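You operate a simulated robot arm through the tools that you are given. There is no shell and no other tool. Be economical: measure what you need, move in short steps, check, and stop when the job is done.

The job below is to be done with a simulated robot arm. You get a single attempt, and the scene is never put back.

TASK
Put things in order on the top of the plant table. At the end: the yellow cup stands where the cream wax pad stood; the cream wax pad stands on top of the blue book; the red round glue brush stands where the clear stemmed glass stood; the clear stemmed glass stands where the yellow cup stood; whatever was shut is shut again. Leave all else as you found it, and nothing knocked over.

It is judged by the outcome, as a careful person would: the job done as asked, and still so three seconds after it is handed in. It fails if anything else is knocked over, pushed out of place, dropped, spilled or broken.

THE ROBOT
A 7-joint arm with a two-finger parallel gripper, fixed in place. Base frame: the origin is at the foot of the arm, x ahead of it, y to its left, z up; the work surface is at about z = 0. Readings come in mm, rad, newtons and seconds.
With the tool pointing down near the work surface it reaches from about 240 to 620 mm from the base axis. Its first joint turns from -1.152 to 1.152 rad. Payload 2.6 kg.
The tool frame sits at the grasp point between the pads (the TCP): z along the fingers, y along the line on which they close. The tips reach 30 mm beyond it. The gripper opens to 94 mm. The fingers are 28 mm wide and 10 mm thick; the gripper's body (50 by 96 mm) begins 55 mm behind the TCP.
Orientation is that of the tool frame in the base frame, as a unit quaternion [x, y, z, w]. With the fingers straight down and closing along the base's y, the tool's x points along the base's -x, its y along +y and its z along -z.

THE INTERFACE
- The arm moves only by the tool arm_command. Its argument "rows" is a list of rows, each a list of 3 entries, a list of its own where there are three numbers: the turn, a rotation vector about the tool's x, y, z in rad, then the shift along the tool's x, y, z in mm, then the opening, from 0 (shut) to 1 (fully open). In form: [[[rx, ry, rz], [x, y, z], grip], ...]. A call has 1 to 8 rows; each row shifts and turns the commanded pose from where the row before left it, along the tool's axes as they then stand. Each row takes 0.2 s and may step no farther than 50 mm and 0.15 rad from the row before; otherwise, or with a gripper value out of range, the whole call is refused. Where a pose cannot be reached the arm comes as near as it can. A force on the tool above 40 N (or 10 N above the force at the start of the call, whichever is more), or a blocked arm, ends the call early, and 0.2 s more pass. The fingers move at their own pace (about 72 mm/s each) and stop on an object; they squeeze with about 21 N. The grip force told is the motor's: it shows also when the fingers shut on nothing. Time passes only in rows, and 0.2 s behind the last, so rows that do not move let the fingers close. The reply holds the time, the measured pose of the TCP, the force on the tool along the base axes, the opening and the grip force, in the units named above and with some noise.
- Cameras (640 x 400 px; columns grow to the right, rows downward): "scene" is fixed at [43.6, 439.2, 551.7]; the picture's right is [-0.73, -0.68, 0.00], its down [-0.38, 0.41, -0.83] and it looks along [0.56, -0.61, -0.56] (base axes); focal length 253 px, centre (320, 200). "wrist" rides on the gripper at [76, 14, -103] in the tool frame; the picture's right is [-0.18, 0.98, 0.00], its down [-0.75, -0.14, -0.64] and it looks along [-0.63, -0.12, 0.77] (tool axes); focal length 243 px, centre (320, 200). There is no depth. A picture from a camera that has moved, and an enlarged one, comes with that camera's place and axes in the base frame and with its lens. The place of the scene camera against the robot may be out by one fixed shift of up to 25 mm in any direction.
- grab_frame(camera): a new picture of that camera. The clock stands still meanwhile.
- zoom(camera, box): a new picture of the part [left, top, right, bottom] of that camera's present view, enlarged. The clock stands still meanwhile.
- close_job(): hands the job in; it is judged then, once.

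Go step by step. Nothing tells you positions but the pictures and the camera data: compare them with the known pose of the tool, close in by small moves and look again before you grip or let go. The budget is 120 turns and 68 pictures, counting those below and the enlarged ones. Unless the task says otherwise, let go and move clear before handing in, and close with one line.

The tools are called after "Call:" as a command line: name --argument value ..., lists and objects as JSON in quotes. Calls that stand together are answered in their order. arm_command: Moves the arm, as the interface text tells. Its arguments: {"type":"object","properties":{"rows":{"type":"array","items":{"type":"array"}}},"required":["rows"]} The other tools are called the same way: grab_frame (camera) takes a picture; zoom (camera, box) takes an enlarged picture of a part of a camera's view; close_job () hands the job in.

At the start:

```text
clock: 0.0
tcp_pos: [405.7, -131.9, 308.0]
orientation: [0.0, 1.0, 0.0, 0.0]
wrist_force: [-1.0, 0.3, 0.4]
finger_gap: 94.1
gripper_force: 0.1
```

scene: 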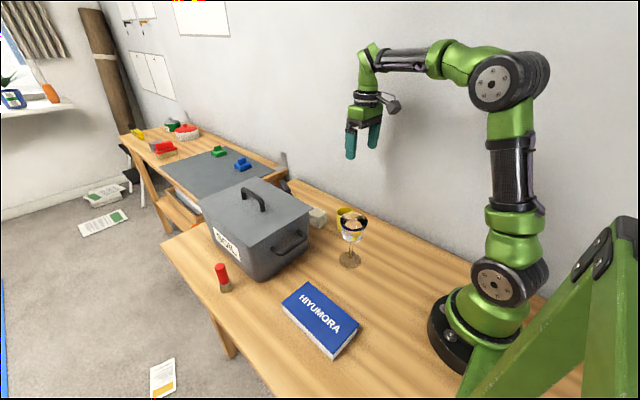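
wrist: 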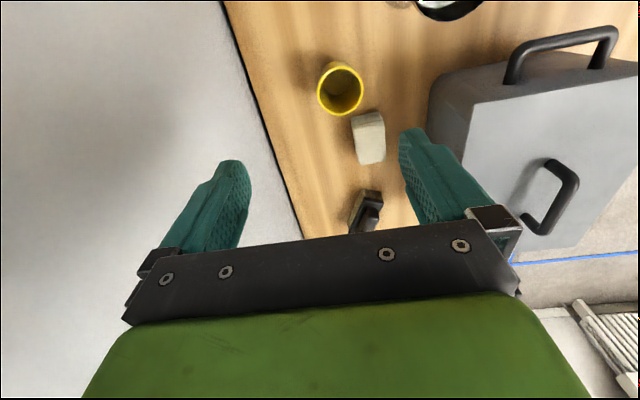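

The pad, cup and glass look to be at about (523,-73), (426,-110) and (325,4). The brush is near (493,303) and the book near (257,206). I'll take closer pictures to refine these before moving.

Call:
zoom --camera "scene" --box '[190, 160, 390, 285]'

Call:
zoom --camera "scene" --box '[190, 240, 390, 365]'

Call:
zoom --camera "wrist" --box '[240, 0, 560, 200]'

```text
3.20 times, centred on (290, 222) of scene
camera zoom: at [43.6, 439.2, 551.7], right [-0.73, -0.68, 0.0], down [-0.38, 0.41, -0.83], along [0.56, -0.61, -0.56], focal length 809 px, centre (416, 128)
```

zoom: 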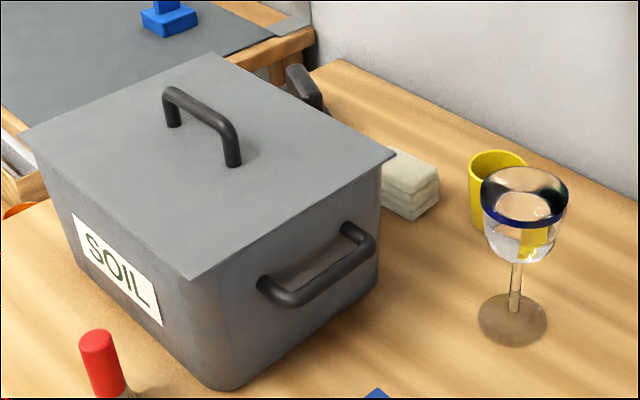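

```text
3.20 times, centred on (290, 302) of scene
camera zoom: at [43.6, 439.2, 551.7], right [-0.73, -0.68, 0.0], down [-0.38, 0.41, -0.83], along [0.56, -0.61, -0.56], focal length 809 px, centre (416, -128)
```

zoom: 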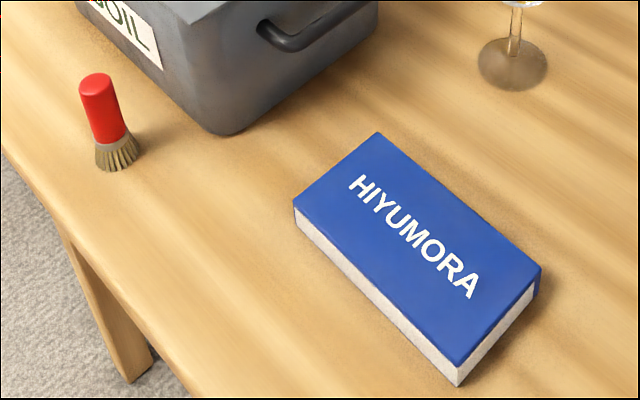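

```text
2.00 times, centred on (400, 100) of wrist
camera zoom: at [328.8, -119.2, 410.0], right [0.18, 0.98, 0.0], down [0.75, -0.14, 0.64], along [0.63, -0.12, -0.77], focal length 485 px, centre (160, 400)
```

zoom: 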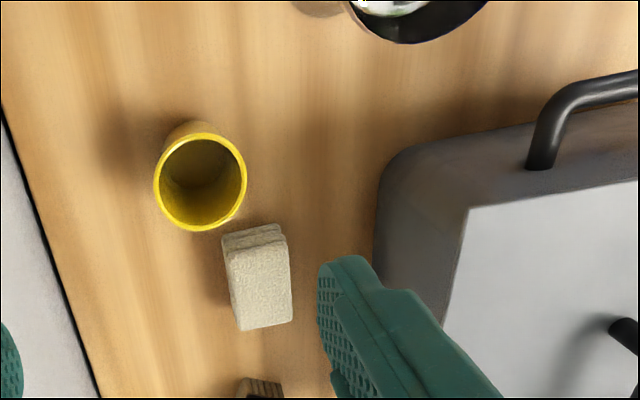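

The pad is about 47 x 75 mm, with its centre near (531,-71) and its sides parallel to the axes. The lid edge is at y≈27, so the gripper fits. I'll move above the pad and check again.

Call:
arm_command --rows '[[[0, 0, 0], [-25, 12.2, 25], 1], [[0, 0, 0], [-25, 12.2, 30], 1], [[0, 0, 0], [-25, 12.2, 30], 1], [[0, 0, 0], [-25, 12.2, 30], 1], [[0, 0, 0], [-25, 12.2, 30], 1], [[0, 0, 0], [0, 0, 0], 1]]'

Call:
grab_frame --camera "wrist"

Call:
grab_frame --camera "scene"

```text
clock: 1.4
tcp_pos: [531.7, -69.5, 164.5]
orientation: [0.001, 1.0, -0.001, -0.001]
wrist_force: [0.9, -0.5, 0.5]
finger_gap: 94.0
gripper_force: 0.1
```

```text
62 pictures are left
camera wrist: at [453.6, -56.9, 266.5], right [0.18, 0.98, 0.0], down [0.75, -0.14, 0.64], along [0.63, -0.12, -0.77], focal length 243 px, centre (320, 200)
```

wrist: 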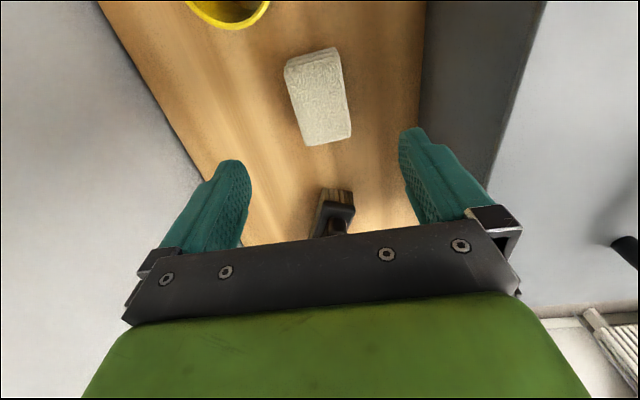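

```text
61 pictures are left
```

scene: 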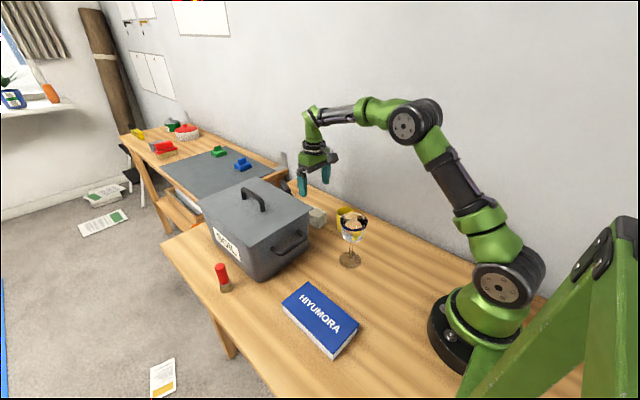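

The pad centre comes out near (528,-70), still aligned, so I'll descend around it and close.

Call:
arm_command --rows '[[[0, 0, 0], [3.5, -0.5, 45], 1], [[0, 0, 0], [0, 0, 45], 1], [[0, 0, 0], [0, 0, 34], 1], [[0, 0, 0], [0, 0, 0], 1]]'

Call:
grab_frame --camera "wrist"

Call:
zoom --camera "scene" --box '[240, 130, 400, 230]'

```text
clock: 2.4
tcp_pos: [527.9, -70.9, 38.3]
orientation: [0.0, 1.0, 0.001, 0.0]
wrist_force: [-0.2, 0.3, -0.1]
finger_gap: 94.2
gripper_force: 0.0
```

```text
60 pictures are left
camera wrist: at [452.0, -57.6, 141.1], right [0.18, 0.98, 0.0], down [0.75, -0.14, 0.64], along [0.63, -0.12, -0.77], focal length 243 px, centre (320, 200)
```

wrist: 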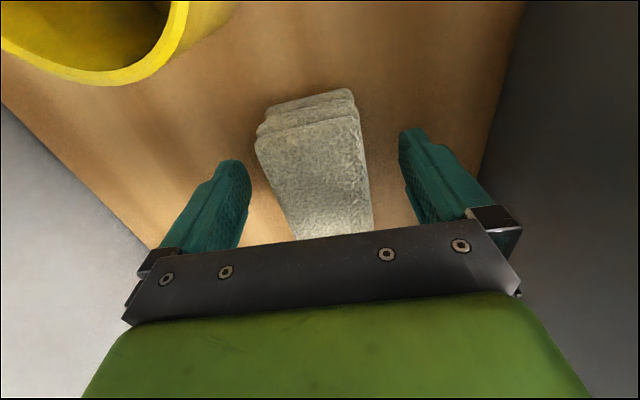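

```text
4.00 times, centred on (320, 180) of scene
camera zoom: at [43.6, 439.2, 551.7], right [-0.73, -0.68, 0.0], down [-0.38, 0.41, -0.83], along [0.56, -0.61, -0.56], focal length 1012 px, centre (320, 280)
```

zoom: 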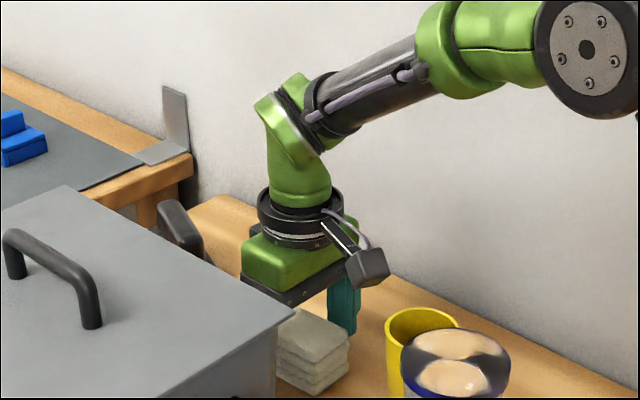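

The fingers straddle the pad evenly, and the pad is about 48 mm high. I'll close on it and lift a little.

Call:
arm_command --rows '[[[0, 0, 0], [0, 0, 0], 0.3], [[0, 0, 0], [0, 0, 0], 0.3], [[0, 0, 0], [0, 0, 0], 0], [[0, 0, 0], [0, 0, 0], 0], [[0, 0, 0], [0, 0, -15], 0], [[0, 0, 0], [0, 0, 0], 0]]'

Call:
grab_frame --camera "wrist"

```text
clock: 3.8
tcp_pos: [527.7, -71.2, 53.0]
orientation: [-0.001, 1.0, -0.001, 0.0]
wrist_force: [0.0, -0.1, 0.0]
finger_gap: 54.4
gripper_force: 21.1
```

```text
58 pictures are left
camera wrist: at [450.7, -58.6, 155.8], right [0.18, 0.98, 0.0], down [0.75, -0.14, 0.64], along [0.63, -0.12, -0.77], focal length 243 px, centre (320, 200)
```

wrist: 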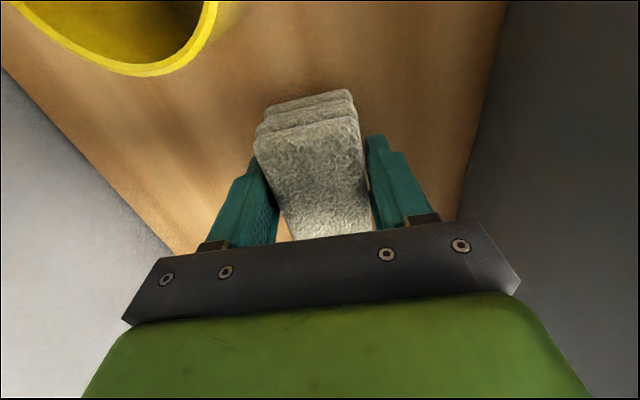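

The pad is held and moves with the gripper. I'll lift it high and carry it above the book.

Call:
arm_command --rows '[[[0, 0, 0], [0, 0, -50], 0], [[0, 0, 0], [0, 0, -50], 0], [[0, 0, 0], [0, 0, -50], 0], [[0, 0, 0], [0, 0, -50], 0], [[0, 0, 0], [32, 20, 0], 0], [[0, 0, 0], [32, 30, 0], 0], [[0, 0, 0], [32, 35, 0], 0], [[0, 0, 0], [32, 35, 0], 0]]'

Call:
arm_command --rows '[[[0, 0, 0], [32, 35, 0], 0], [[0, 0, 0], [32, 35, 0], 0], [[0, 0, 0], [32, 35, 0], 0], [[0, 0, 0], [25, 35, 0], 0], [[0, 0, 0], [0, 0, 40], 0], [[0, 0, 0], [0, 0, 30], 0], [[0, 0, 0], [0, 0, 0], 0]]'

Call:
grab_frame --camera "wrist"

Call:
grab_frame --camera "scene"

```text
clock: 5.6
tcp_pos: [398.3, 50.7, 254.3]
orientation: [0.0, 1.0, 0.0, 0.0]
wrist_force: [-0.4, -0.3, -1.0]
finger_gap: 54.2
gripper_force: 20.7
```

```text
clock: 7.2
tcp_pos: [276.3, 186.8, 182.8]
orientation: [0.0, 1.0, -0.001, 0.0]
wrist_force: [-0.6, 0.1, 0.2]
finger_gap: 54.2
gripper_force: 20.9
```

```text
57 pictures are left
camera wrist: at [199.5, 200.5, 285.8], right [0.18, 0.98, 0.0], down [0.75, -0.14, 0.64], along [0.63, -0.12, -0.77], focal length 243 px, centre (320, 200)
```

wrist: 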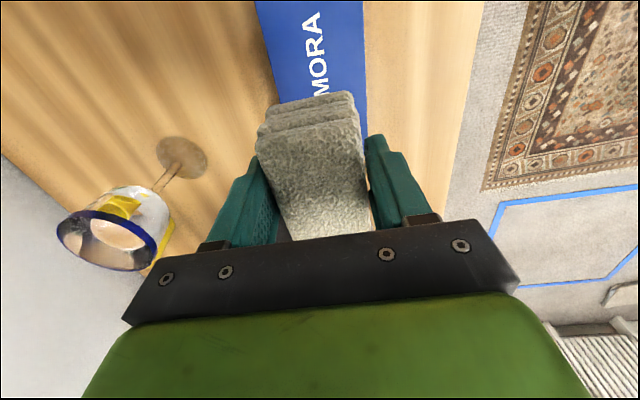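

```text
56 pictures are left
```

scene: 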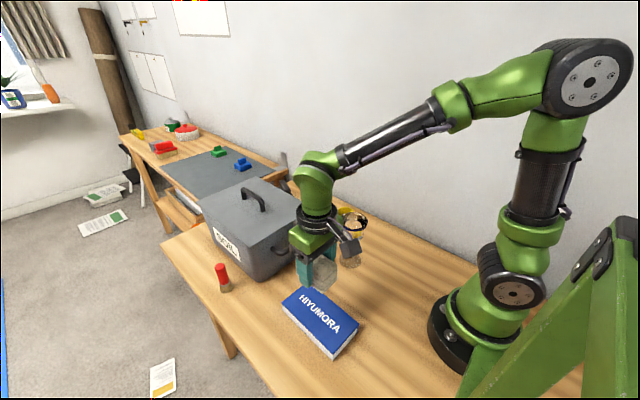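

The book's centre comes out near (270,188), and the scene camera is off by about -12 mm in y. I'll lower the pad to just above the book and look.

Call:
arm_command --rows '[[[0, 0, 0], [6, 1, 40], 0], [[0, 0, 0], [0, 0, 35], 0], [[0, 0, 0], [0, 0, 30], 0], [[0, 0, 0], [0, 0, 0], 0]]'

Call:
grab_frame --camera "wrist"

Call:
zoom --camera "scene" --box '[240, 240, 400, 365]'

```text
clock: 8.2
tcp_pos: [270.0, 187.7, 77.7]
orientation: [0.0, 1.0, 0.0, 0.0]
wrist_force: [0.1, -1.4, -0.7]
finger_gap: 53.7
gripper_force: 20.8
```

```text
55 pictures are left
camera wrist: at [193.1, 201.1, 180.8], right [0.18, 0.98, 0.0], down [0.75, -0.14, 0.64], along [0.63, -0.12, -0.77], focal length 243 px, centre (320, 200)
```

wrist: 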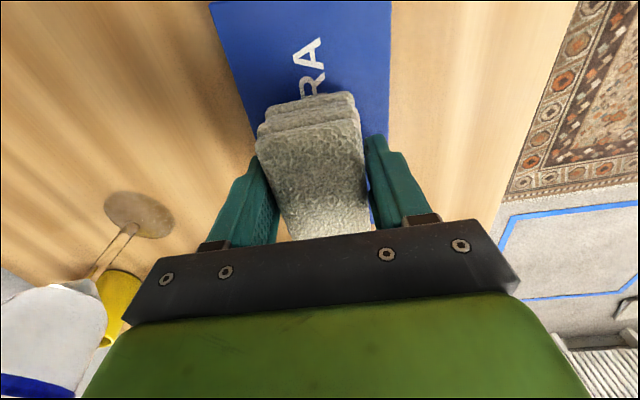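

```text
3.20 times, centred on (320, 302) of scene
camera zoom: at [43.6, 439.2, 551.7], right [-0.73, -0.68, 0.0], down [-0.38, 0.41, -0.83], along [0.56, -0.61, -0.56], focal length 809 px, centre (320, -128)
```

zoom: 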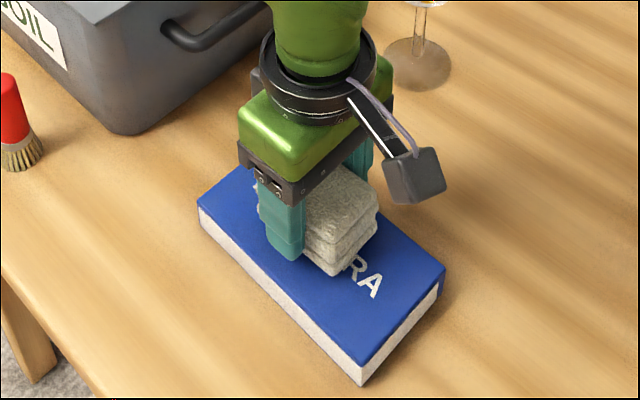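

The pad is centred over the book. I'll lower it in small steps and watch the force.

Call:
arm_command --rows '[[[0, 0, 0], [0, 0, 4], 0], [[0, 0, 0], [0, 0, 3], 0], [[0, 0, 0], [0, 0, 3], 0], [[0, 0, 0], [0, 0, 0], 0]]'

Call:
zoom --camera "scene" --box '[280, 280, 360, 330]'

```text
clock: 9.2
tcp_pos: [272.1, 188.7, 69.7]
orientation: [0.0, 1.0, 0.001, 0.0]
wrist_force: [-8.9, -5.3, 32.0]
finger_gap: 53.9
gripper_force: 20.3
```

```text
8.00 times, centred on (320, 305) of scene
camera zoom: at [43.5, 439.1, 551.7], right [-0.73, -0.68, 0.0], down [-0.38, 0.41, -0.83], along [0.56, -0.61, -0.56], focal length 2023 px, centre (320, -640)
```

zoom: 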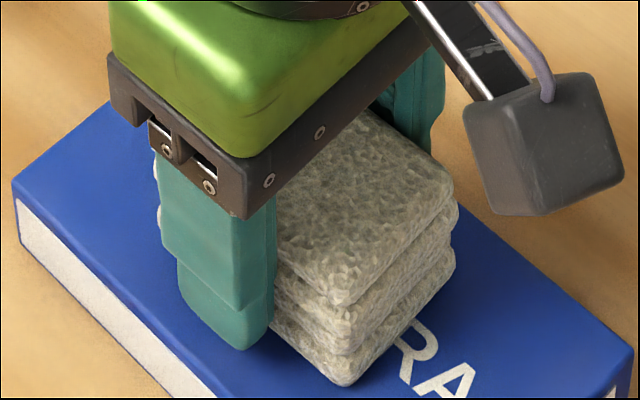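

The pad is seated on the book, with 32 N of contact force. I'll ease off, open, and rise straight up.

Call:
arm_command --rows '[[[0, 0, 0], [0, 0, -2], 0], [[0, 0, 0], [0, 0, 0], 0.75], [[0, 0, 0], [0, 0, 0], 0.85], [[0, 0, 0], [0, 0, 0], 0.85], [[0, 0, 0], [0, 0, -30], 0.85], [[0, 0, 0], [0, 0, -45], 1], [[0, 0, 0], [0, 0, -45], 1], [[0, 0, 0], [0, 0, -45], 1]]'

Call:
zoom --camera "scene" --box '[240, 200, 400, 365]'

Call:
grab_frame --camera "wrist"

```text
clock: 11.0
tcp_pos: [270.3, 190.0, 236.4]
orientation: [-0.001, 1.0, 0.0, 0.0]
wrist_force: [0.3, 1.0, 0.7]
finger_gap: 93.8
gripper_force: 0.1
```

```text
2.42 times, centred on (320, 282) of scene
camera zoom: at [43.6, 439.2, 551.7], right [-0.73, -0.68, 0.0], down [-0.38, 0.41, -0.83], along [0.56, -0.61, -0.56], focal length 613 px, centre (320, 0)
```

zoom: 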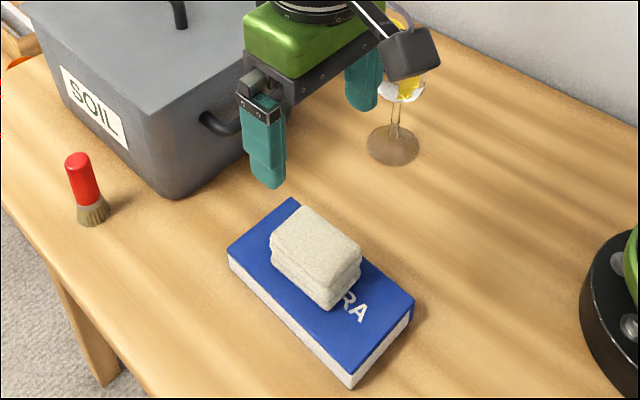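

```text
51 pictures are left
camera wrist: at [193.0, 202.0, 339.5], right [0.18, 0.98, 0.0], down [0.75, -0.14, 0.64], along [0.63, -0.12, -0.77], focal length 243 px, centre (320, 200)
```

wrist: 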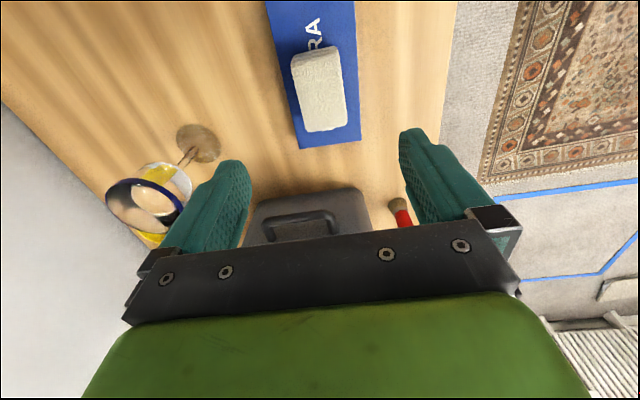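

The pad stands on the book. Next I'll move above the cup at high level.

Call:
arm_command --rows '[[[0, 0, 0], [-19.5, -37.5, 0], 1], [[0, 0, 0], [-19.5, -37.5, 0], 1], [[0, 0, 0], [-19.5, -37.5, 0], 1], [[0, 0, 0], [-19.5, -37.5, 0], 1], [[0, 0, 0], [-19.5, -37.5, 0], 1], [[0, 0, 0], [-19.5, -37.5, 0], 1], [[0, 0, 0], [-19.5, -37.5, 0], 1], [[0, 0, 0], [-19.5, -37.5, 0], 1]]'

Call:
arm_command --rows '[[[0, 0, 0], [0, 0, 25], 1], [[0, 0, 0], [0, 0, 25], 1], [[0, 0, 0], [0, 0, 0], 1]]'

Call:
grab_frame --camera "wrist"

Call:
zoom --camera "scene" --box '[270, 160, 400, 280]'

```text
clock: 12.8
tcp_pos: [425.1, -112.0, 234.3]
orientation: [-0.001, 1.0, 0.0, 0.0]
wrist_force: [-0.6, 0.6, 0.1]
finger_gap: 94.1
gripper_force: 0.1
```

```text
clock: 13.6
tcp_pos: [426.3, -109.6, 184.7]
orientation: [0.0, 1.0, 0.0, 0.0]
wrist_force: [1.0, 0.4, 0.6]
finger_gap: 93.9
gripper_force: 0.0
```

```text
50 pictures are left
camera wrist: at [349.4, -96.4, 287.3], right [0.18, 0.98, 0.0], down [0.75, -0.14, 0.64], along [0.63, -0.12, -0.77], focal length 243 px, centre (320, 200)
```

wrist: 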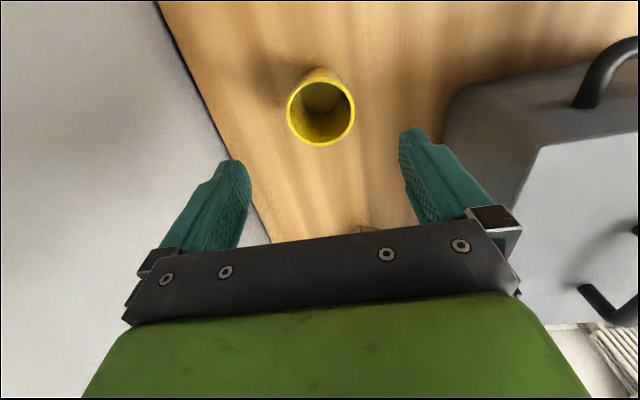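

```text
3.33 times, centred on (335, 220) of scene
camera zoom: at [43.6, 439.2, 551.7], right [-0.73, -0.68, 0.0], down [-0.38, 0.41, -0.83], along [0.56, -0.61, -0.56], focal length 843 px, centre (270, 133)
```

zoom: 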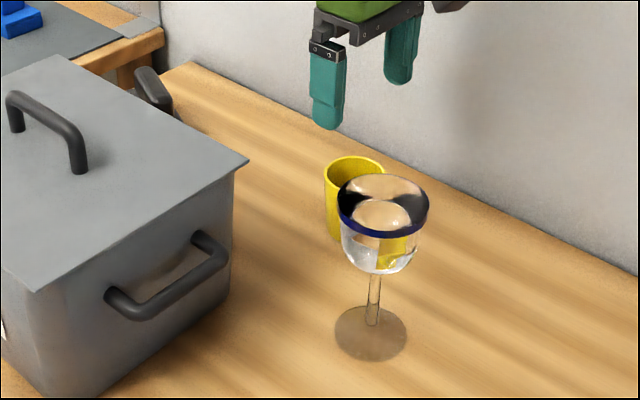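

The cup rim centre is at (426.5,-111), and the camera body will clear the glass by about 50 mm. I'll descend around the cup.

Call:
arm_command --rows '[[[0, 0, 0], [0, -1, 45], 1], [[0, 0, 0], [0, 0, 45], 1], [[0, 0, 0], [0, 0, 45], 1], [[0, 0, 0], [0, 0, 4], 1], [[0, 0, 0], [0, 0, 0], 1]]'

Call:
grab_frame --camera "wrist"

Call:
zoom --camera "scene" --box '[270, 160, 400, 280]'

```text
clock: 14.8
tcp_pos: [429.1, -111.9, 49.1]
orientation: [0.0, 1.0, 0.0, 0.0]
wrist_force: [0.0, 0.0, -1.0]
finger_gap: 94.2
gripper_force: 0.1
```

```text
48 pictures are left
camera wrist: at [351.3, -98.3, 150.7], right [0.18, 0.98, 0.0], down [0.75, -0.14, 0.64], along [0.63, -0.12, -0.77], focal length 243 px, centre (320, 200)
```

wrist: 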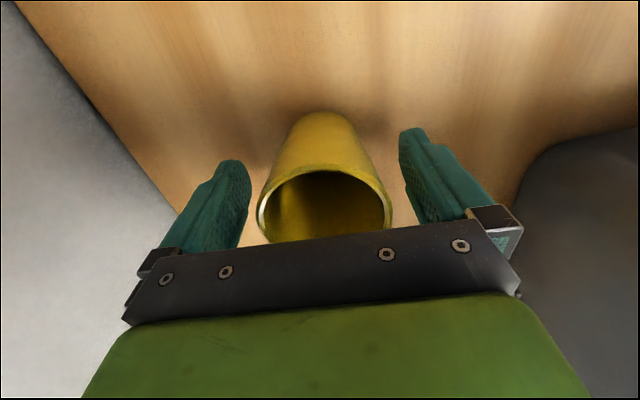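

```text
3.33 times, centred on (335, 220) of scene
camera zoom: at [43.6, 439.2, 551.7], right [-0.73, -0.68, 0.0], down [-0.38, 0.41, -0.83], along [0.56, -0.61, -0.56], focal length 843 px, centre (270, 133)
```

zoom: 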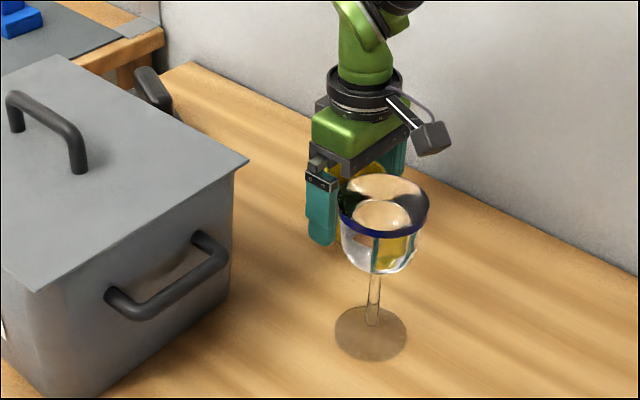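

The cup sits centrally between the fingers. I'll close and lift slightly.

Call:
arm_command --rows '[[[0, 0, 0], [2, 2, 4], 1], [[0, 0, 0], [0, 0, 0], 0.5], [[0, 0, 0], [0, 0, 0], 0.3], [[0, 0, 0], [0, 0, 0], 0], [[0, 0, 0], [0, 0, 0], 0], [[0, 0, 0], [0, 0, 0], 0], [[0, 0, 0], [0, 0, -15], 0], [[0, 0, 0], [0, 0, 0], 0]]'

Call:
grab_frame --camera "wrist"

```text
clock: 16.6
tcp_pos: [425.9, -108.6, 58.6]
orientation: [0.0, 1.0, 0.0, 0.0]
wrist_force: [-0.1, 0.8, -1.1]
finger_gap: 58.3
gripper_force: 20.8
```

```text
46 pictures are left
camera wrist: at [349.1, -96.5, 160.8], right [0.18, 0.98, 0.0], down [0.75, -0.14, 0.64], along [0.63, -0.12, -0.77], focal length 243 px, centre (320, 200)
```

wrist: 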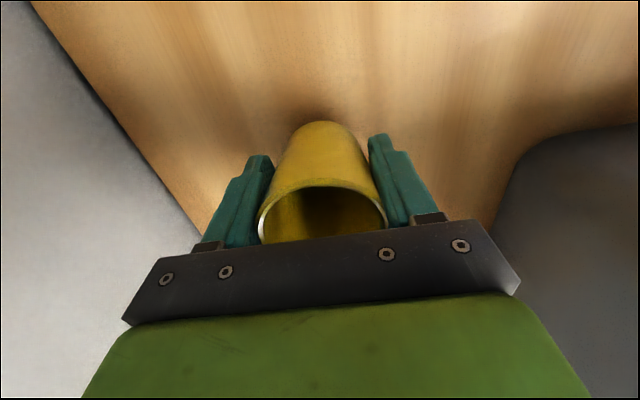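

The cup is gripped. I'll lift it, take it over the pad's old spot at (527,-71) and check.

Call:
arm_command --rows '[[[0, 0, 0], [0, 0, -40], 0], [[0, 0, 0], [0, 0, -20], 0], [[0, 0, 0], [-34, 12.7, 0], 0], [[0, 0, 0], [-34, 12.7, 0], 0], [[0, 0, 0], [-33, 12.5, 0], 0], [[0, 0, 0], [0, 0, 0], 0]]'

Call:
grab_frame --camera "wrist"

Call:
zoom --camera "scene" --box '[240, 130, 400, 230]'

```text
clock: 18.0
tcp_pos: [529.0, -69.1, 118.1]
orientation: [0.0, 1.0, 0.001, 0.0]
wrist_force: [-1.4, -0.8, -2.1]
finger_gap: 58.1
gripper_force: 21.0
```

```text
45 pictures are left
camera wrist: at [452.6, -57.5, 220.9], right [0.18, 0.98, 0.0], down [0.75, -0.14, 0.64], along [0.63, -0.12, -0.77], focal length 243 px, centre (320, 200)
```

wrist: 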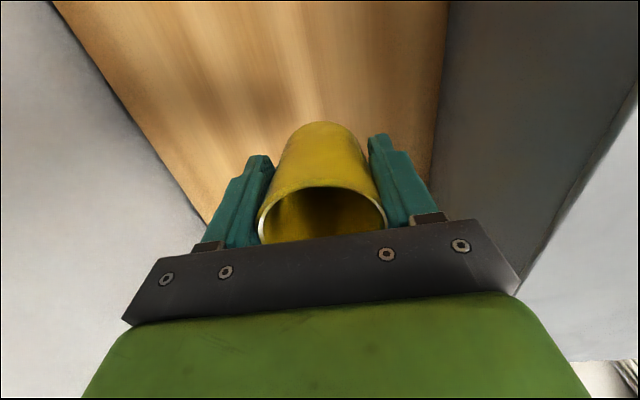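

```text
4.00 times, centred on (320, 180) of scene
camera zoom: at [43.6, 439.2, 551.7], right [-0.73, -0.68, 0.0], down [-0.38, 0.41, -0.83], along [0.56, -0.61, -0.56], focal length 1012 px, centre (320, 280)
```

zoom: 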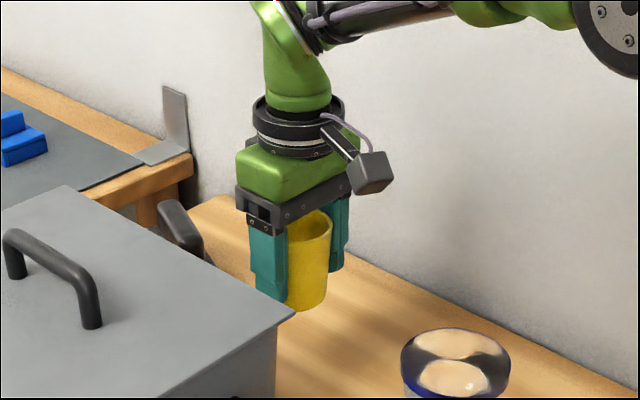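

The cup is held upright. I'll lower it near the table, then go gently to contact.

Call:
arm_command --rows '[[[0, 0, 0], [1.5, -1.5, 35], 0], [[0, 0, 0], [0, 0, 30], 0], [[0, 0, 0], [0, 0, 0], 0], [[0, 0, 0], [0, 0, 3], 0], [[0, 0, 0], [0, 0, 3], 0], [[0, 0, 0], [0, 0, 0], 0]]'

```text
clock: 19.4
tcp_pos: [525.4, -71.1, 45.6]
orientation: [-0.001, 1.0, 0.0, 0.0]
wrist_force: [-0.4, -0.6, -1.6]
finger_gap: 58.0
gripper_force: 20.4
```

Call:
arm_command --rows '[[[0, 0, 0], [0, 0, 2], 0], [[0, 0, 0], [0, 0, 0], 0]]'

Call:
zoom --camera "scene" --box '[270, 170, 350, 220]'

```text
clock: 20.0
tcp_pos: [526.8, -72.3, 43.0]
orientation: [0.0, 1.0, 0.0, -0.001]
wrist_force: [-0.6, -0.3, 1.4]
finger_gap: 58.2
gripper_force: 20.9
```

```text
8.00 times, centred on (310, 195) of scene
camera zoom: at [43.6, 439.2, 551.7], right [-0.73, -0.68, 0.0], down [-0.38, 0.41, -0.83], along [0.56, -0.61, -0.56], focal length 2023 px, centre (400, 240)
```

zoom: 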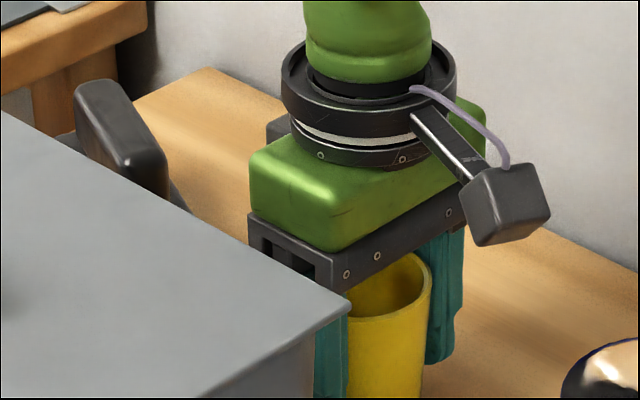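

The force is just beginning to change, so the cup is near contact. I'll go down one more millimetre at a time.

Call:
arm_command --rows '[[[0, 0, 0], [0, 0, 1], 0], [[0, 0, 0], [0, 0, 1], 0], [[0, 0, 0], [0, 0, 0], 0]]'

```text
clock: 20.8
tcp_pos: [526.0, -72.1, 43.3]
orientation: [0.0, 1.0, 0.001, 0.001]
wrist_force: [-0.4, 2.3, 16.0]
finger_gap: 58.1
gripper_force: 20.3
```

The cup is on the table. I'll ease off, release and rise.

Call:
arm_command --rows '[[[0, 0, 0], [0, 0, -1], 0], [[0, 0, 0], [0, 0, 0], 0.8], [[0, 0, 0], [0, 0, 0], 1], [[0, 0, 0], [0, 0, 0], 1], [[0, 0, 0], [0, 0, -30], 1], [[0, 0, 0], [0, 0, -45], 1], [[0, 0, 0], [0, 0, -50], 1], [[0, 0, 0], [0, 0, -50], 1]]'

Call:
grab_frame --camera "wrist"

Call:
grab_frame --camera "scene"

```text
clock: 22.6
tcp_pos: [526.0, -73.3, 218.6]
orientation: [0.0, 1.0, 0.0, 0.0]
wrist_force: [-0.7, 0.3, 0.7]
finger_gap: 94.1
gripper_force: 0.1
```

```text
42 pictures are left
camera wrist: at [449.5, -59.9, 320.8], right [0.18, 0.98, 0.0], down [0.75, -0.14, 0.64], along [0.63, -0.12, -0.77], focal length 243 px, centre (320, 200)
```

wrist: 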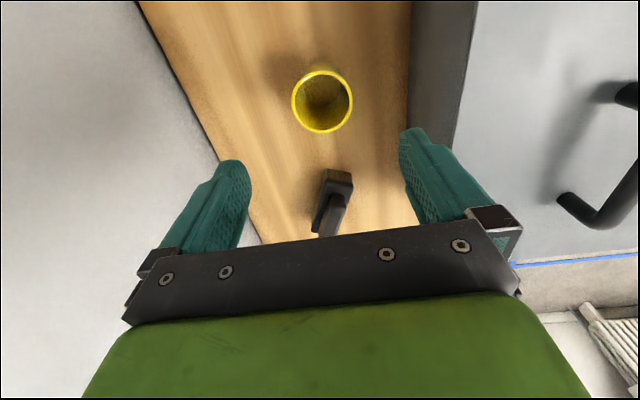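

```text
41 pictures are left
```

scene: 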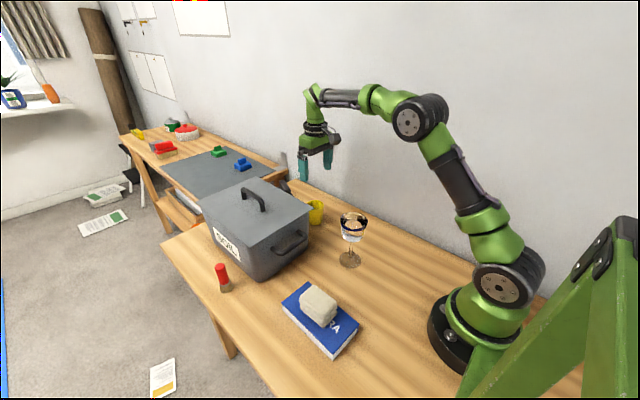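

The cup stands well. Now I'll move above the glass at about (327,-10).

Call:
arm_command --rows '[[[0, 0, 0], [33, 10.5, -4], 1], [[0, 0, 0], [33, 10.5, -4], 1], [[0, 0, 0], [33, 10.5, -4], 1], [[0, 0, 0], [33, 10.5, 0], 1], [[0, 0, 0], [33, 10.5, 0], 1], [[0, 0, 0], [34, 10.5, 0], 1], [[0, 0, 0], [0, 0, 0], 1]]'

Call:
grab_frame --camera "wrist"

Call:
zoom --camera "scene" --box '[310, 195, 390, 275]'

```text
clock: 24.2
tcp_pos: [324.5, -11.3, 229.8]
orientation: [0.0, 1.0, 0.0, 0.0]
wrist_force: [-0.1, 0.6, -1.0]
finger_gap: 94.0
gripper_force: 0.1
```

```text
40 pictures are left
camera wrist: at [247.4, 1.8, 333.4], right [0.18, 0.98, 0.0], down [0.75, -0.14, 0.64], along [0.63, -0.12, -0.77], focal length 243 px, centre (320, 200)
```

wrist: 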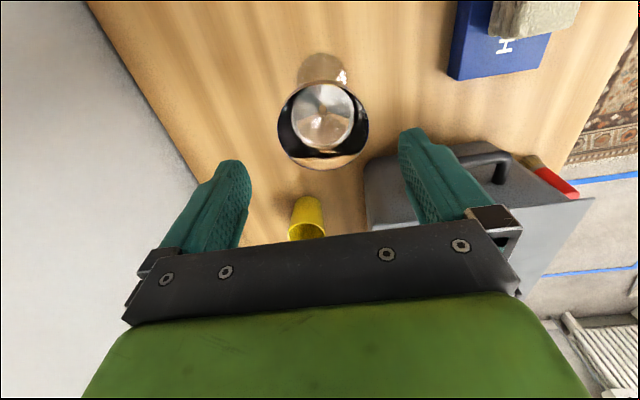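

```text
5.00 times, centred on (350, 235) of scene
camera zoom: at [43.6, 439.2, 551.7], right [-0.73, -0.68, 0.0], down [-0.38, 0.41, -0.83], along [0.56, -0.61, -0.56], focal length 1265 px, centre (170, 25)
```

zoom: 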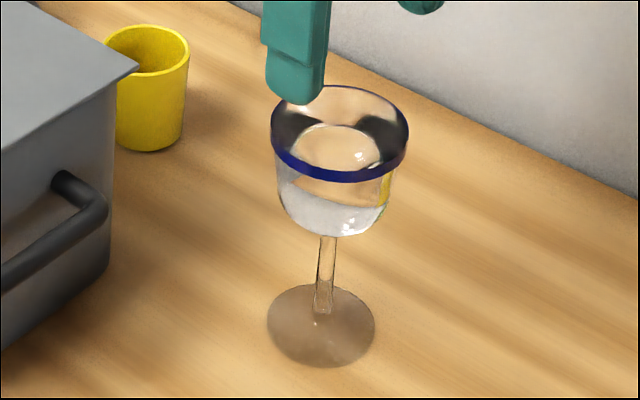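

The glass holds some water. Its centre is about (327,-10), its rim is 71 mm across and its top is at z≈147. I'll lower the open fingers around the bowl and check that they are centred.

Call:
arm_command --rows '[[[0, 0, 0], [-2, 1, 25], 1], [[0, 0, 0], [0, 0, 20], 1], [[0, 0, 0], [0, 0, 0], 1]]'

Call:
grab_frame --camera "wrist"

```text
clock: 25.0
tcp_pos: [328.8, -9.0, 184.8]
orientation: [0.0, 1.0, 0.0, 0.0]
wrist_force: [-0.6, 0.0, -0.6]
finger_gap: 93.8
gripper_force: 0.0
```

```text
38 pictures are left
camera wrist: at [251.7, 3.6, 287.1], right [0.18, 0.98, 0.0], down [0.75, -0.14, 0.64], along [0.63, -0.12, -0.77], focal length 243 px, centre (320, 200)
```

wrist: 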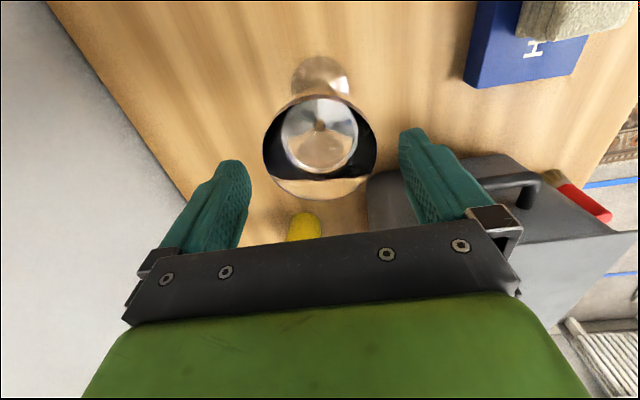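

It is centred in y and a couple of mm off in x. I'll continue down to z≈120.

Call:
arm_command --rows '[[[0, 0, 0], [2, -0.5, 25], 1], [[0, 0, 0], [0, 0, 20], 1], [[0, 0, 0], [0, 0, 18], 1], [[0, 0, 0], [0, 0, 0], 1]]'

Call:
grab_frame --camera "wrist"

Call:
zoom --camera "scene" --box '[300, 190, 400, 275]'

```text
clock: 26.0
tcp_pos: [326.7, -10.5, 121.3]
orientation: [0.001, 1.0, 0.001, 0.0]
wrist_force: [0.2, -0.7, 0.0]
finger_gap: 94.0
gripper_force: 0.1
```

```text
37 pictures are left
camera wrist: at [249.3, 3.0, 224.4], right [0.18, 0.98, 0.0], down [0.75, -0.14, 0.64], along [0.63, -0.12, -0.77], focal length 243 px, centre (320, 200)
```

wrist: 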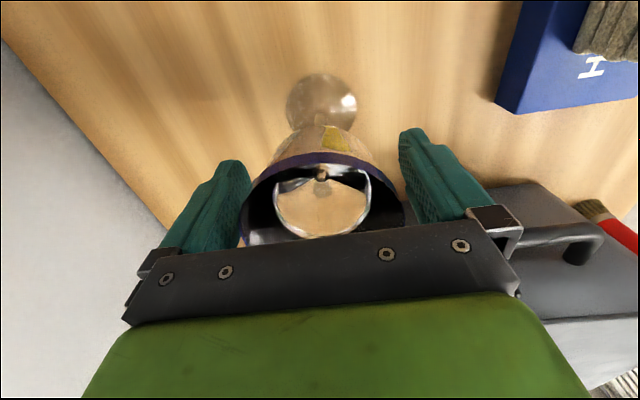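

```text
4.71 times, centred on (350, 232) of scene
camera zoom: at [43.6, 439.2, 551.7], right [-0.73, -0.68, 0.0], down [-0.38, 0.41, -0.83], along [0.56, -0.61, -0.56], focal length 1190 px, centre (179, 47)
```

zoom: 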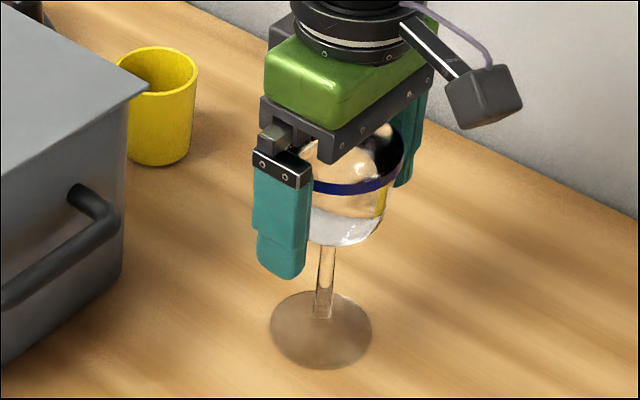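

The bowl is well centred. I'll close slowly in small increments.

Call:
arm_command --rows '[[[0, 0, 0], [2, 0.5, 0], 1], [[0, 0, 0], [0, 0, 0], 0.9], [[0, 0, 0], [0, 0, 0], 0.82], [[0, 0, 0], [0, 0, 0], 0.77], [[0, 0, 0], [0, 0, 0], 0.74], [[0, 0, 0], [0, 0, 0], 0.71], [[0, 0, 0], [0, 0, 0], 0.68], [[0, 0, 0], [0, 0, 0], 0.6]]'

Call:
grab_frame --camera "wrist"

```text
clock: 27.8
tcp_pos: [323.7, -10.0, 122.0]
orientation: [0.0, 1.0, 0.001, 0.0]
wrist_force: [0.1, -0.3, -0.2]
finger_gap: 74.2
gripper_force: 21.3
```

```text
35 pictures are left
camera wrist: at [247.7, 3.3, 225.2], right [0.18, 0.98, 0.0], down [0.75, -0.14, 0.64], along [0.63, -0.12, -0.77], focal length 243 px, centre (320, 200)
```

wrist: 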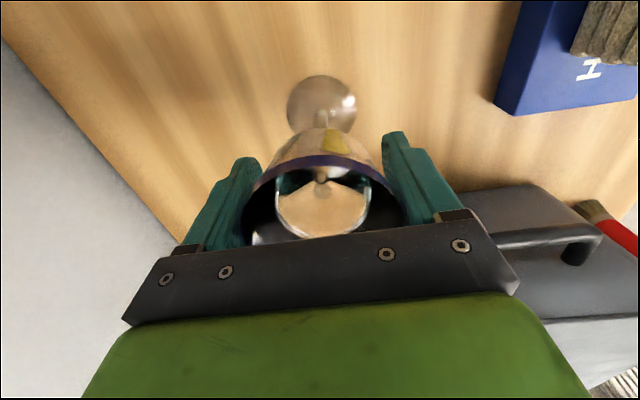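

It is gripped at 74 mm. I'll lift gently and check that it hangs straight.

Call:
arm_command --rows '[[[0, 0, 0], [0, 0, 0], 0], [[0, 0, 0], [0, 0, -4], 0], [[0, 0, 0], [0, 0, -8], 0], [[0, 0, 0], [0, 0, -8], 0], [[0, 0, 0], [0, 0, -4], 0], [[0, 0, 0], [0, 0, 0], 0]]'

Call:
zoom --camera "scene" --box '[300, 190, 400, 275]'

```text
clock: 29.2
tcp_pos: [324.9, -10.1, 146.8]
orientation: [-0.001, 1.0, 0.0, 0.0]
wrist_force: [0.6, 0.1, -1.2]
finger_gap: 74.3
gripper_force: 20.5
```

```text
4.71 times, centred on (350, 232) of scene
camera zoom: at [43.6, 439.2, 551.7], right [-0.73, -0.68, 0.0], down [-0.38, 0.41, -0.83], along [0.56, -0.61, -0.56], focal length 1190 px, centre (179, 47)
```

zoom: 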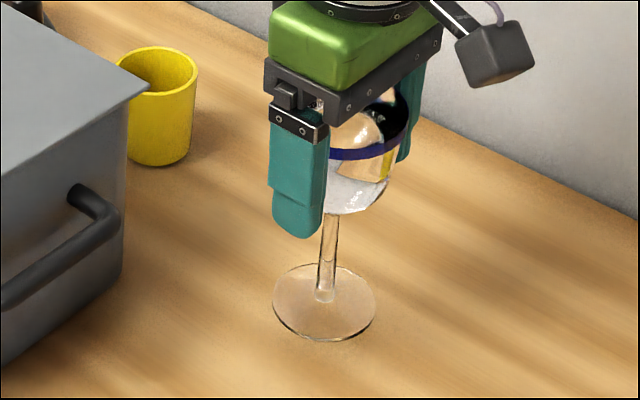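

The glass hangs upright and clear of the table. I'll carry it smoothly to the cup's old place at (426.5,-110).

Call:
arm_command --rows '[[[0, 0, 0], [-4, -5, -1], 0], [[0, 0, 0], [-9, -11, -2], 0], [[0, 0, 0], [-14, -15, -2], 0], [[0, 0, 0], [-17, -17, 0], 0], [[0, 0, 0], [-18, -17, 0], 0], [[0, 0, 0], [-17, -15, 0], 0], [[0, 0, 0], [-12, -11, 0], 0], [[0, 0, 0], [-7, -6, 0], 0]]'

Call:
arm_command --rows '[[[0, 0, 0], [-4, -3, 0], 0], [[0, 0, 0], [0, 0, 0], 0]]'

Call:
grab_frame --camera "wrist"

Call:
zoom --camera "scene" --box '[280, 160, 400, 260]'

```text
clock: 31.0
tcp_pos: [421.7, -107.0, 151.7]
orientation: [0.0, 1.0, 0.0, 0.001]
wrist_force: [-0.3, 0.3, -1.4]
finger_gap: 74.2
gripper_force: 21.3
```

```text
clock: 31.6
tcp_pos: [425.7, -111.1, 152.3]
orientation: [0.0, 1.0, 0.0, 0.0]
wrist_force: [0.2, 0.1, -1.9]
finger_gap: 74.3
gripper_force: 20.9
```

```text
33 pictures are left
camera wrist: at [349.4, -97.0, 254.9], right [0.18, 0.98, 0.0], down [0.75, -0.14, 0.64], along [0.63, -0.12, -0.77], focal length 243 px, centre (320, 200)
```

wrist: 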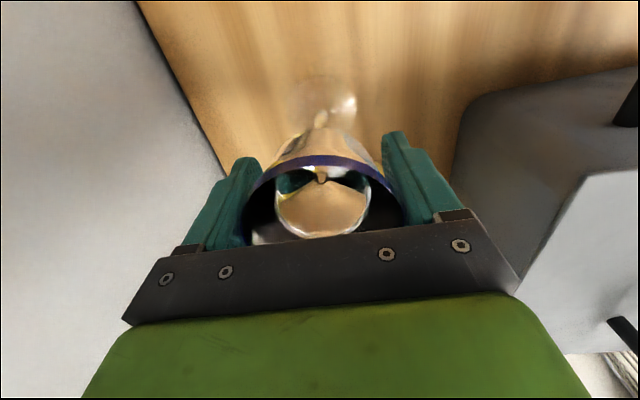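

```text
4.00 times, centred on (340, 210) of scene
camera zoom: at [43.6, 439.2, 551.7], right [-0.73, -0.68, 0.0], down [-0.38, 0.41, -0.83], along [0.56, -0.61, -0.56], focal length 1012 px, centre (240, 160)
```

zoom: 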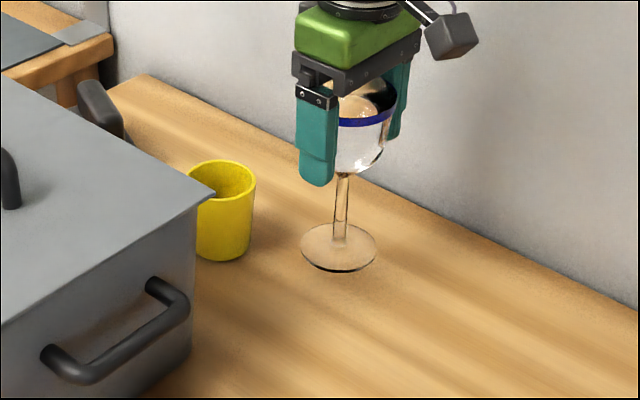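

The glass is over the cup's old spot. I'll lower it smoothly to just above the table.

Call:
arm_command --rows '[[[0, 0, 0], [0, 0, 4], 0], [[0, 0, 0], [0, 0, 8], 0], [[0, 0, 0], [0, 0, 8], 0], [[0, 0, 0], [0, 0, 5], 0], [[0, 0, 0], [0, 0, 2], 0], [[0, 0, 0], [0, 0, 0], 0], [[0, 0, 0], [0, 0, 0], 0]]'

Call:
zoom --camera "scene" --box '[310, 190, 390, 240]'

```text
clock: 33.2
tcp_pos: [426.0, -108.6, 125.0]
orientation: [0.0, 1.0, 0.0, 0.001]
wrist_force: [0.2, -0.9, -2.0]
finger_gap: 74.2
gripper_force: 21.1
```

```text
8.00 times, centred on (350, 215) of scene
camera zoom: at [43.6, 439.2, 551.7], right [-0.73, -0.68, 0.0], down [-0.38, 0.41, -0.83], along [0.56, -0.61, -0.56], focal length 2023 px, centre (80, 80)
```

zoom: 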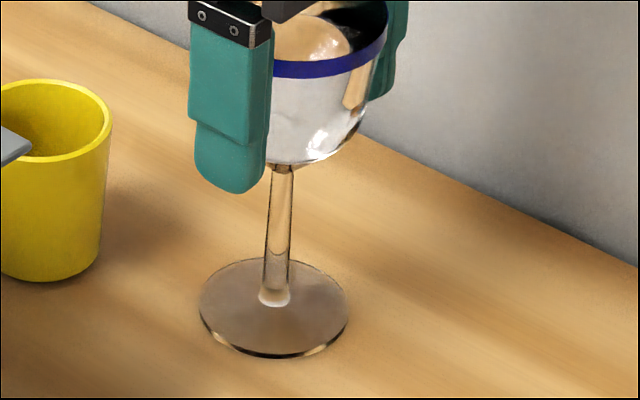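

Call:
arm_command --rows '[[[0, 0, 0], [0, 0, 1], 0], [[0, 0, 0], [0, 0, 1], 0], [[0, 0, 0], [0, 0, 1], 0], [[0, 0, 0], [0, 0, 0], 0]]'

```text
clock: 34.2
tcp_pos: [428.2, -109.4, 122.7]
orientation: [0.0, 1.0, -0.001, 0.002]
wrist_force: [-2.6, 0.7, 13.2]
finger_gap: 74.0
gripper_force: 20.9
```

The glass is in contact with the table. I'll ease off a little, then open gradually.

Call:
arm_command --rows '[[[0, 0, 0], [0, 0, -1], 0], [[0, 0, 0], [0, 0, 0], 0.78], [[0, 0, 0], [0, 0, 0], 0.82], [[0, 0, 0], [0, 0, 0], 0.88], [[0, 0, 0], [0, 0, 0], 0.95], [[0, 0, 0], [0, 0, 0], 1], [[0, 0, 0], [0, 0, 0], 1]]'

Call:
grab_frame --camera "wrist"

```text
clock: 35.8
tcp_pos: [427.0, -108.4, 121.5]
orientation: [0.0, 1.0, 0.0, 0.0]
wrist_force: [0.4, 0.6, 0.3]
finger_gap: 94.3
gripper_force: 0.1
```

```text
30 pictures are left
camera wrist: at [350.3, -95.8, 224.8], right [0.18, 0.98, 0.0], down [0.75, -0.14, 0.64], along [0.63, -0.12, -0.77], focal length 243 px, centre (320, 200)
```

wrist: 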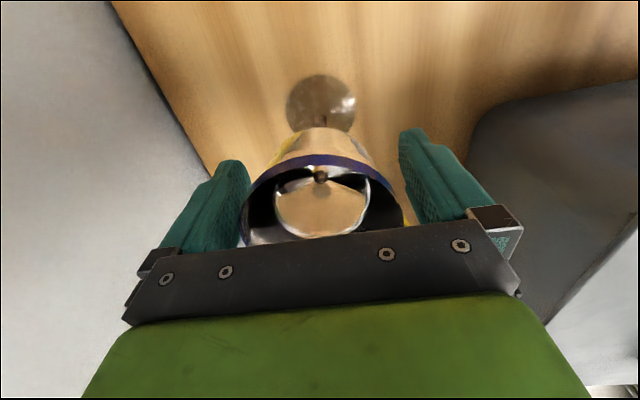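

The glass is released cleanly. I'll rise straight up, then look at it.

Call:
arm_command --rows '[[[0, 0, 0], [0, 0, -15], 1], [[0, 0, 0], [0, 0, -30], 1], [[0, 0, 0], [0, 0, -40], 1], [[0, 0, 0], [0, 0, -45], 1], [[0, 0, 0], [0, 0, -30], 1], [[0, 0, 0], [10, 40, 0], 1], [[0, 0, 0], [15, 45, 0], 1], [[0, 0, 0], [15, 45, 0], 1]]'

Call:
grab_frame --camera "scene"

```text
clock: 37.6
tcp_pos: [387.1, 19.1, 282.7]
orientation: [0.0, 1.0, -0.001, -0.001]
wrist_force: [-0.1, 0.0, -0.2]
finger_gap: 94.3
gripper_force: 0.1
```

```text
29 pictures are left
```

scene: 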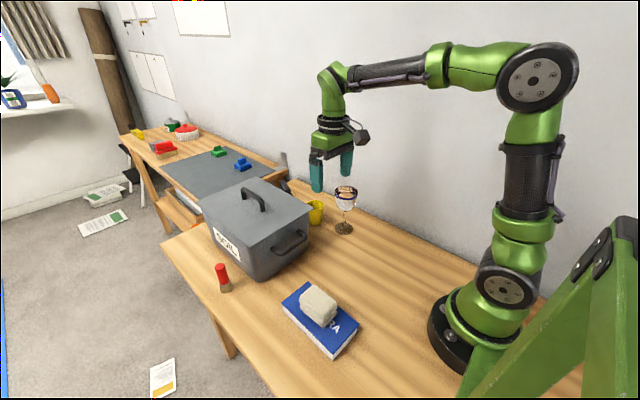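

The glass stands well. Now I'll go high across to the brush, then turn the gripper 90° so its narrow side faces the box.

Call:
arm_command --rows '[[[0, 0, 0], [-10, 38.5, 0], 1], [[0, 0, 0], [-14, 38.5, 0], 1], [[0, 0, 0], [-16, 38.5, 0], 1], [[0, 0, 0], [-16, 38.5, 0], 1], [[0, 0, 0], [-16, 38.5, 0], 1], [[0, 0, 0], [-16, 38.5, 0], 1], [[0, 0, 0], [-15, 38.5, 0], 1], [[0, 0, 0], [0, 0, 0], 1]]'

Call:
arm_command --rows '[[[0, 0, 0.145], [0, 0, 0], 1], [[0, 0, 0.145], [0, 0, 0], 1], [[0, 0, 0.145], [0, 0, 0], 1], [[0, 0, 0.145], [0, 0, 0], 1], [[0, 0, 0.145], [0, 0, 0], 1], [[0, 0, 0.145], [0, 0, 0], 1], [[0, 0, 0.145], [0, 0, 0], 1], [[0, 0, 0.145], [0, 0, 0], 1]]'

Call:
arm_command --rows '[[[0, 0, 0.14], [0, 0, 0], 1], [[0, 0, 0.14], [0, 0, 0], 1], [[0, 0, 0.1308], [0, 0, 0], 1], [[0, 0, 0], [0, 0, 0], 1]]'

Call:
grab_frame --camera "wrist"

Call:
grab_frame --camera "scene"

```text
clock: 39.4
tcp_pos: [484.1, 279.8, 282.1]
orientation: [-0.001, 1.0, 0.001, 0.0]
wrist_force: [0.0, -0.2, -0.5]
finger_gap: 94.1
gripper_force: 0.0
out of reach, approached as far as the arm can: row 7
```

```text
clock: 41.2
tcp_pos: [485.2, 279.9, 282.1]
orientation: [0.549, 0.836, -0.001, 0.0]
wrist_force: [-0.2, 0.5, -0.8]
finger_gap: 94.2
gripper_force: 0.1
```

```text
clock: 42.2
tcp_pos: [487.6, 279.6, 282.6]
orientation: [0.707, 0.707, 0.001, 0.001]
wrist_force: [-0.5, 0.0, 0.6]
finger_gap: 94.2
gripper_force: 0.1
```

```text
28 pictures are left
camera wrist: at [499.3, 355.5, 384.8], right [0.98, -0.19, 0.0], down [-0.14, -0.75, 0.64], along [-0.12, -0.63, -0.77], focal length 243 px, centre (320, 200)
```

wrist: 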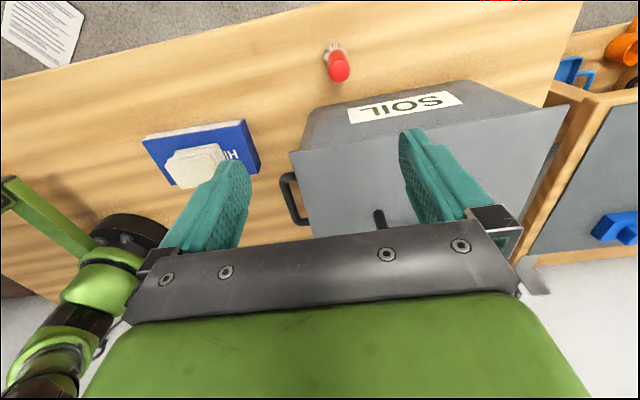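

```text
27 pictures are left
```

scene: 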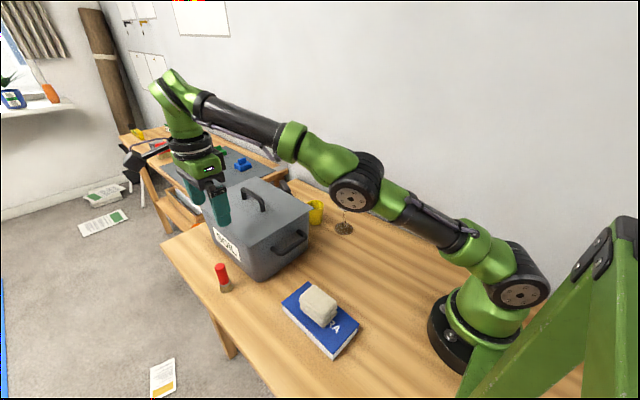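

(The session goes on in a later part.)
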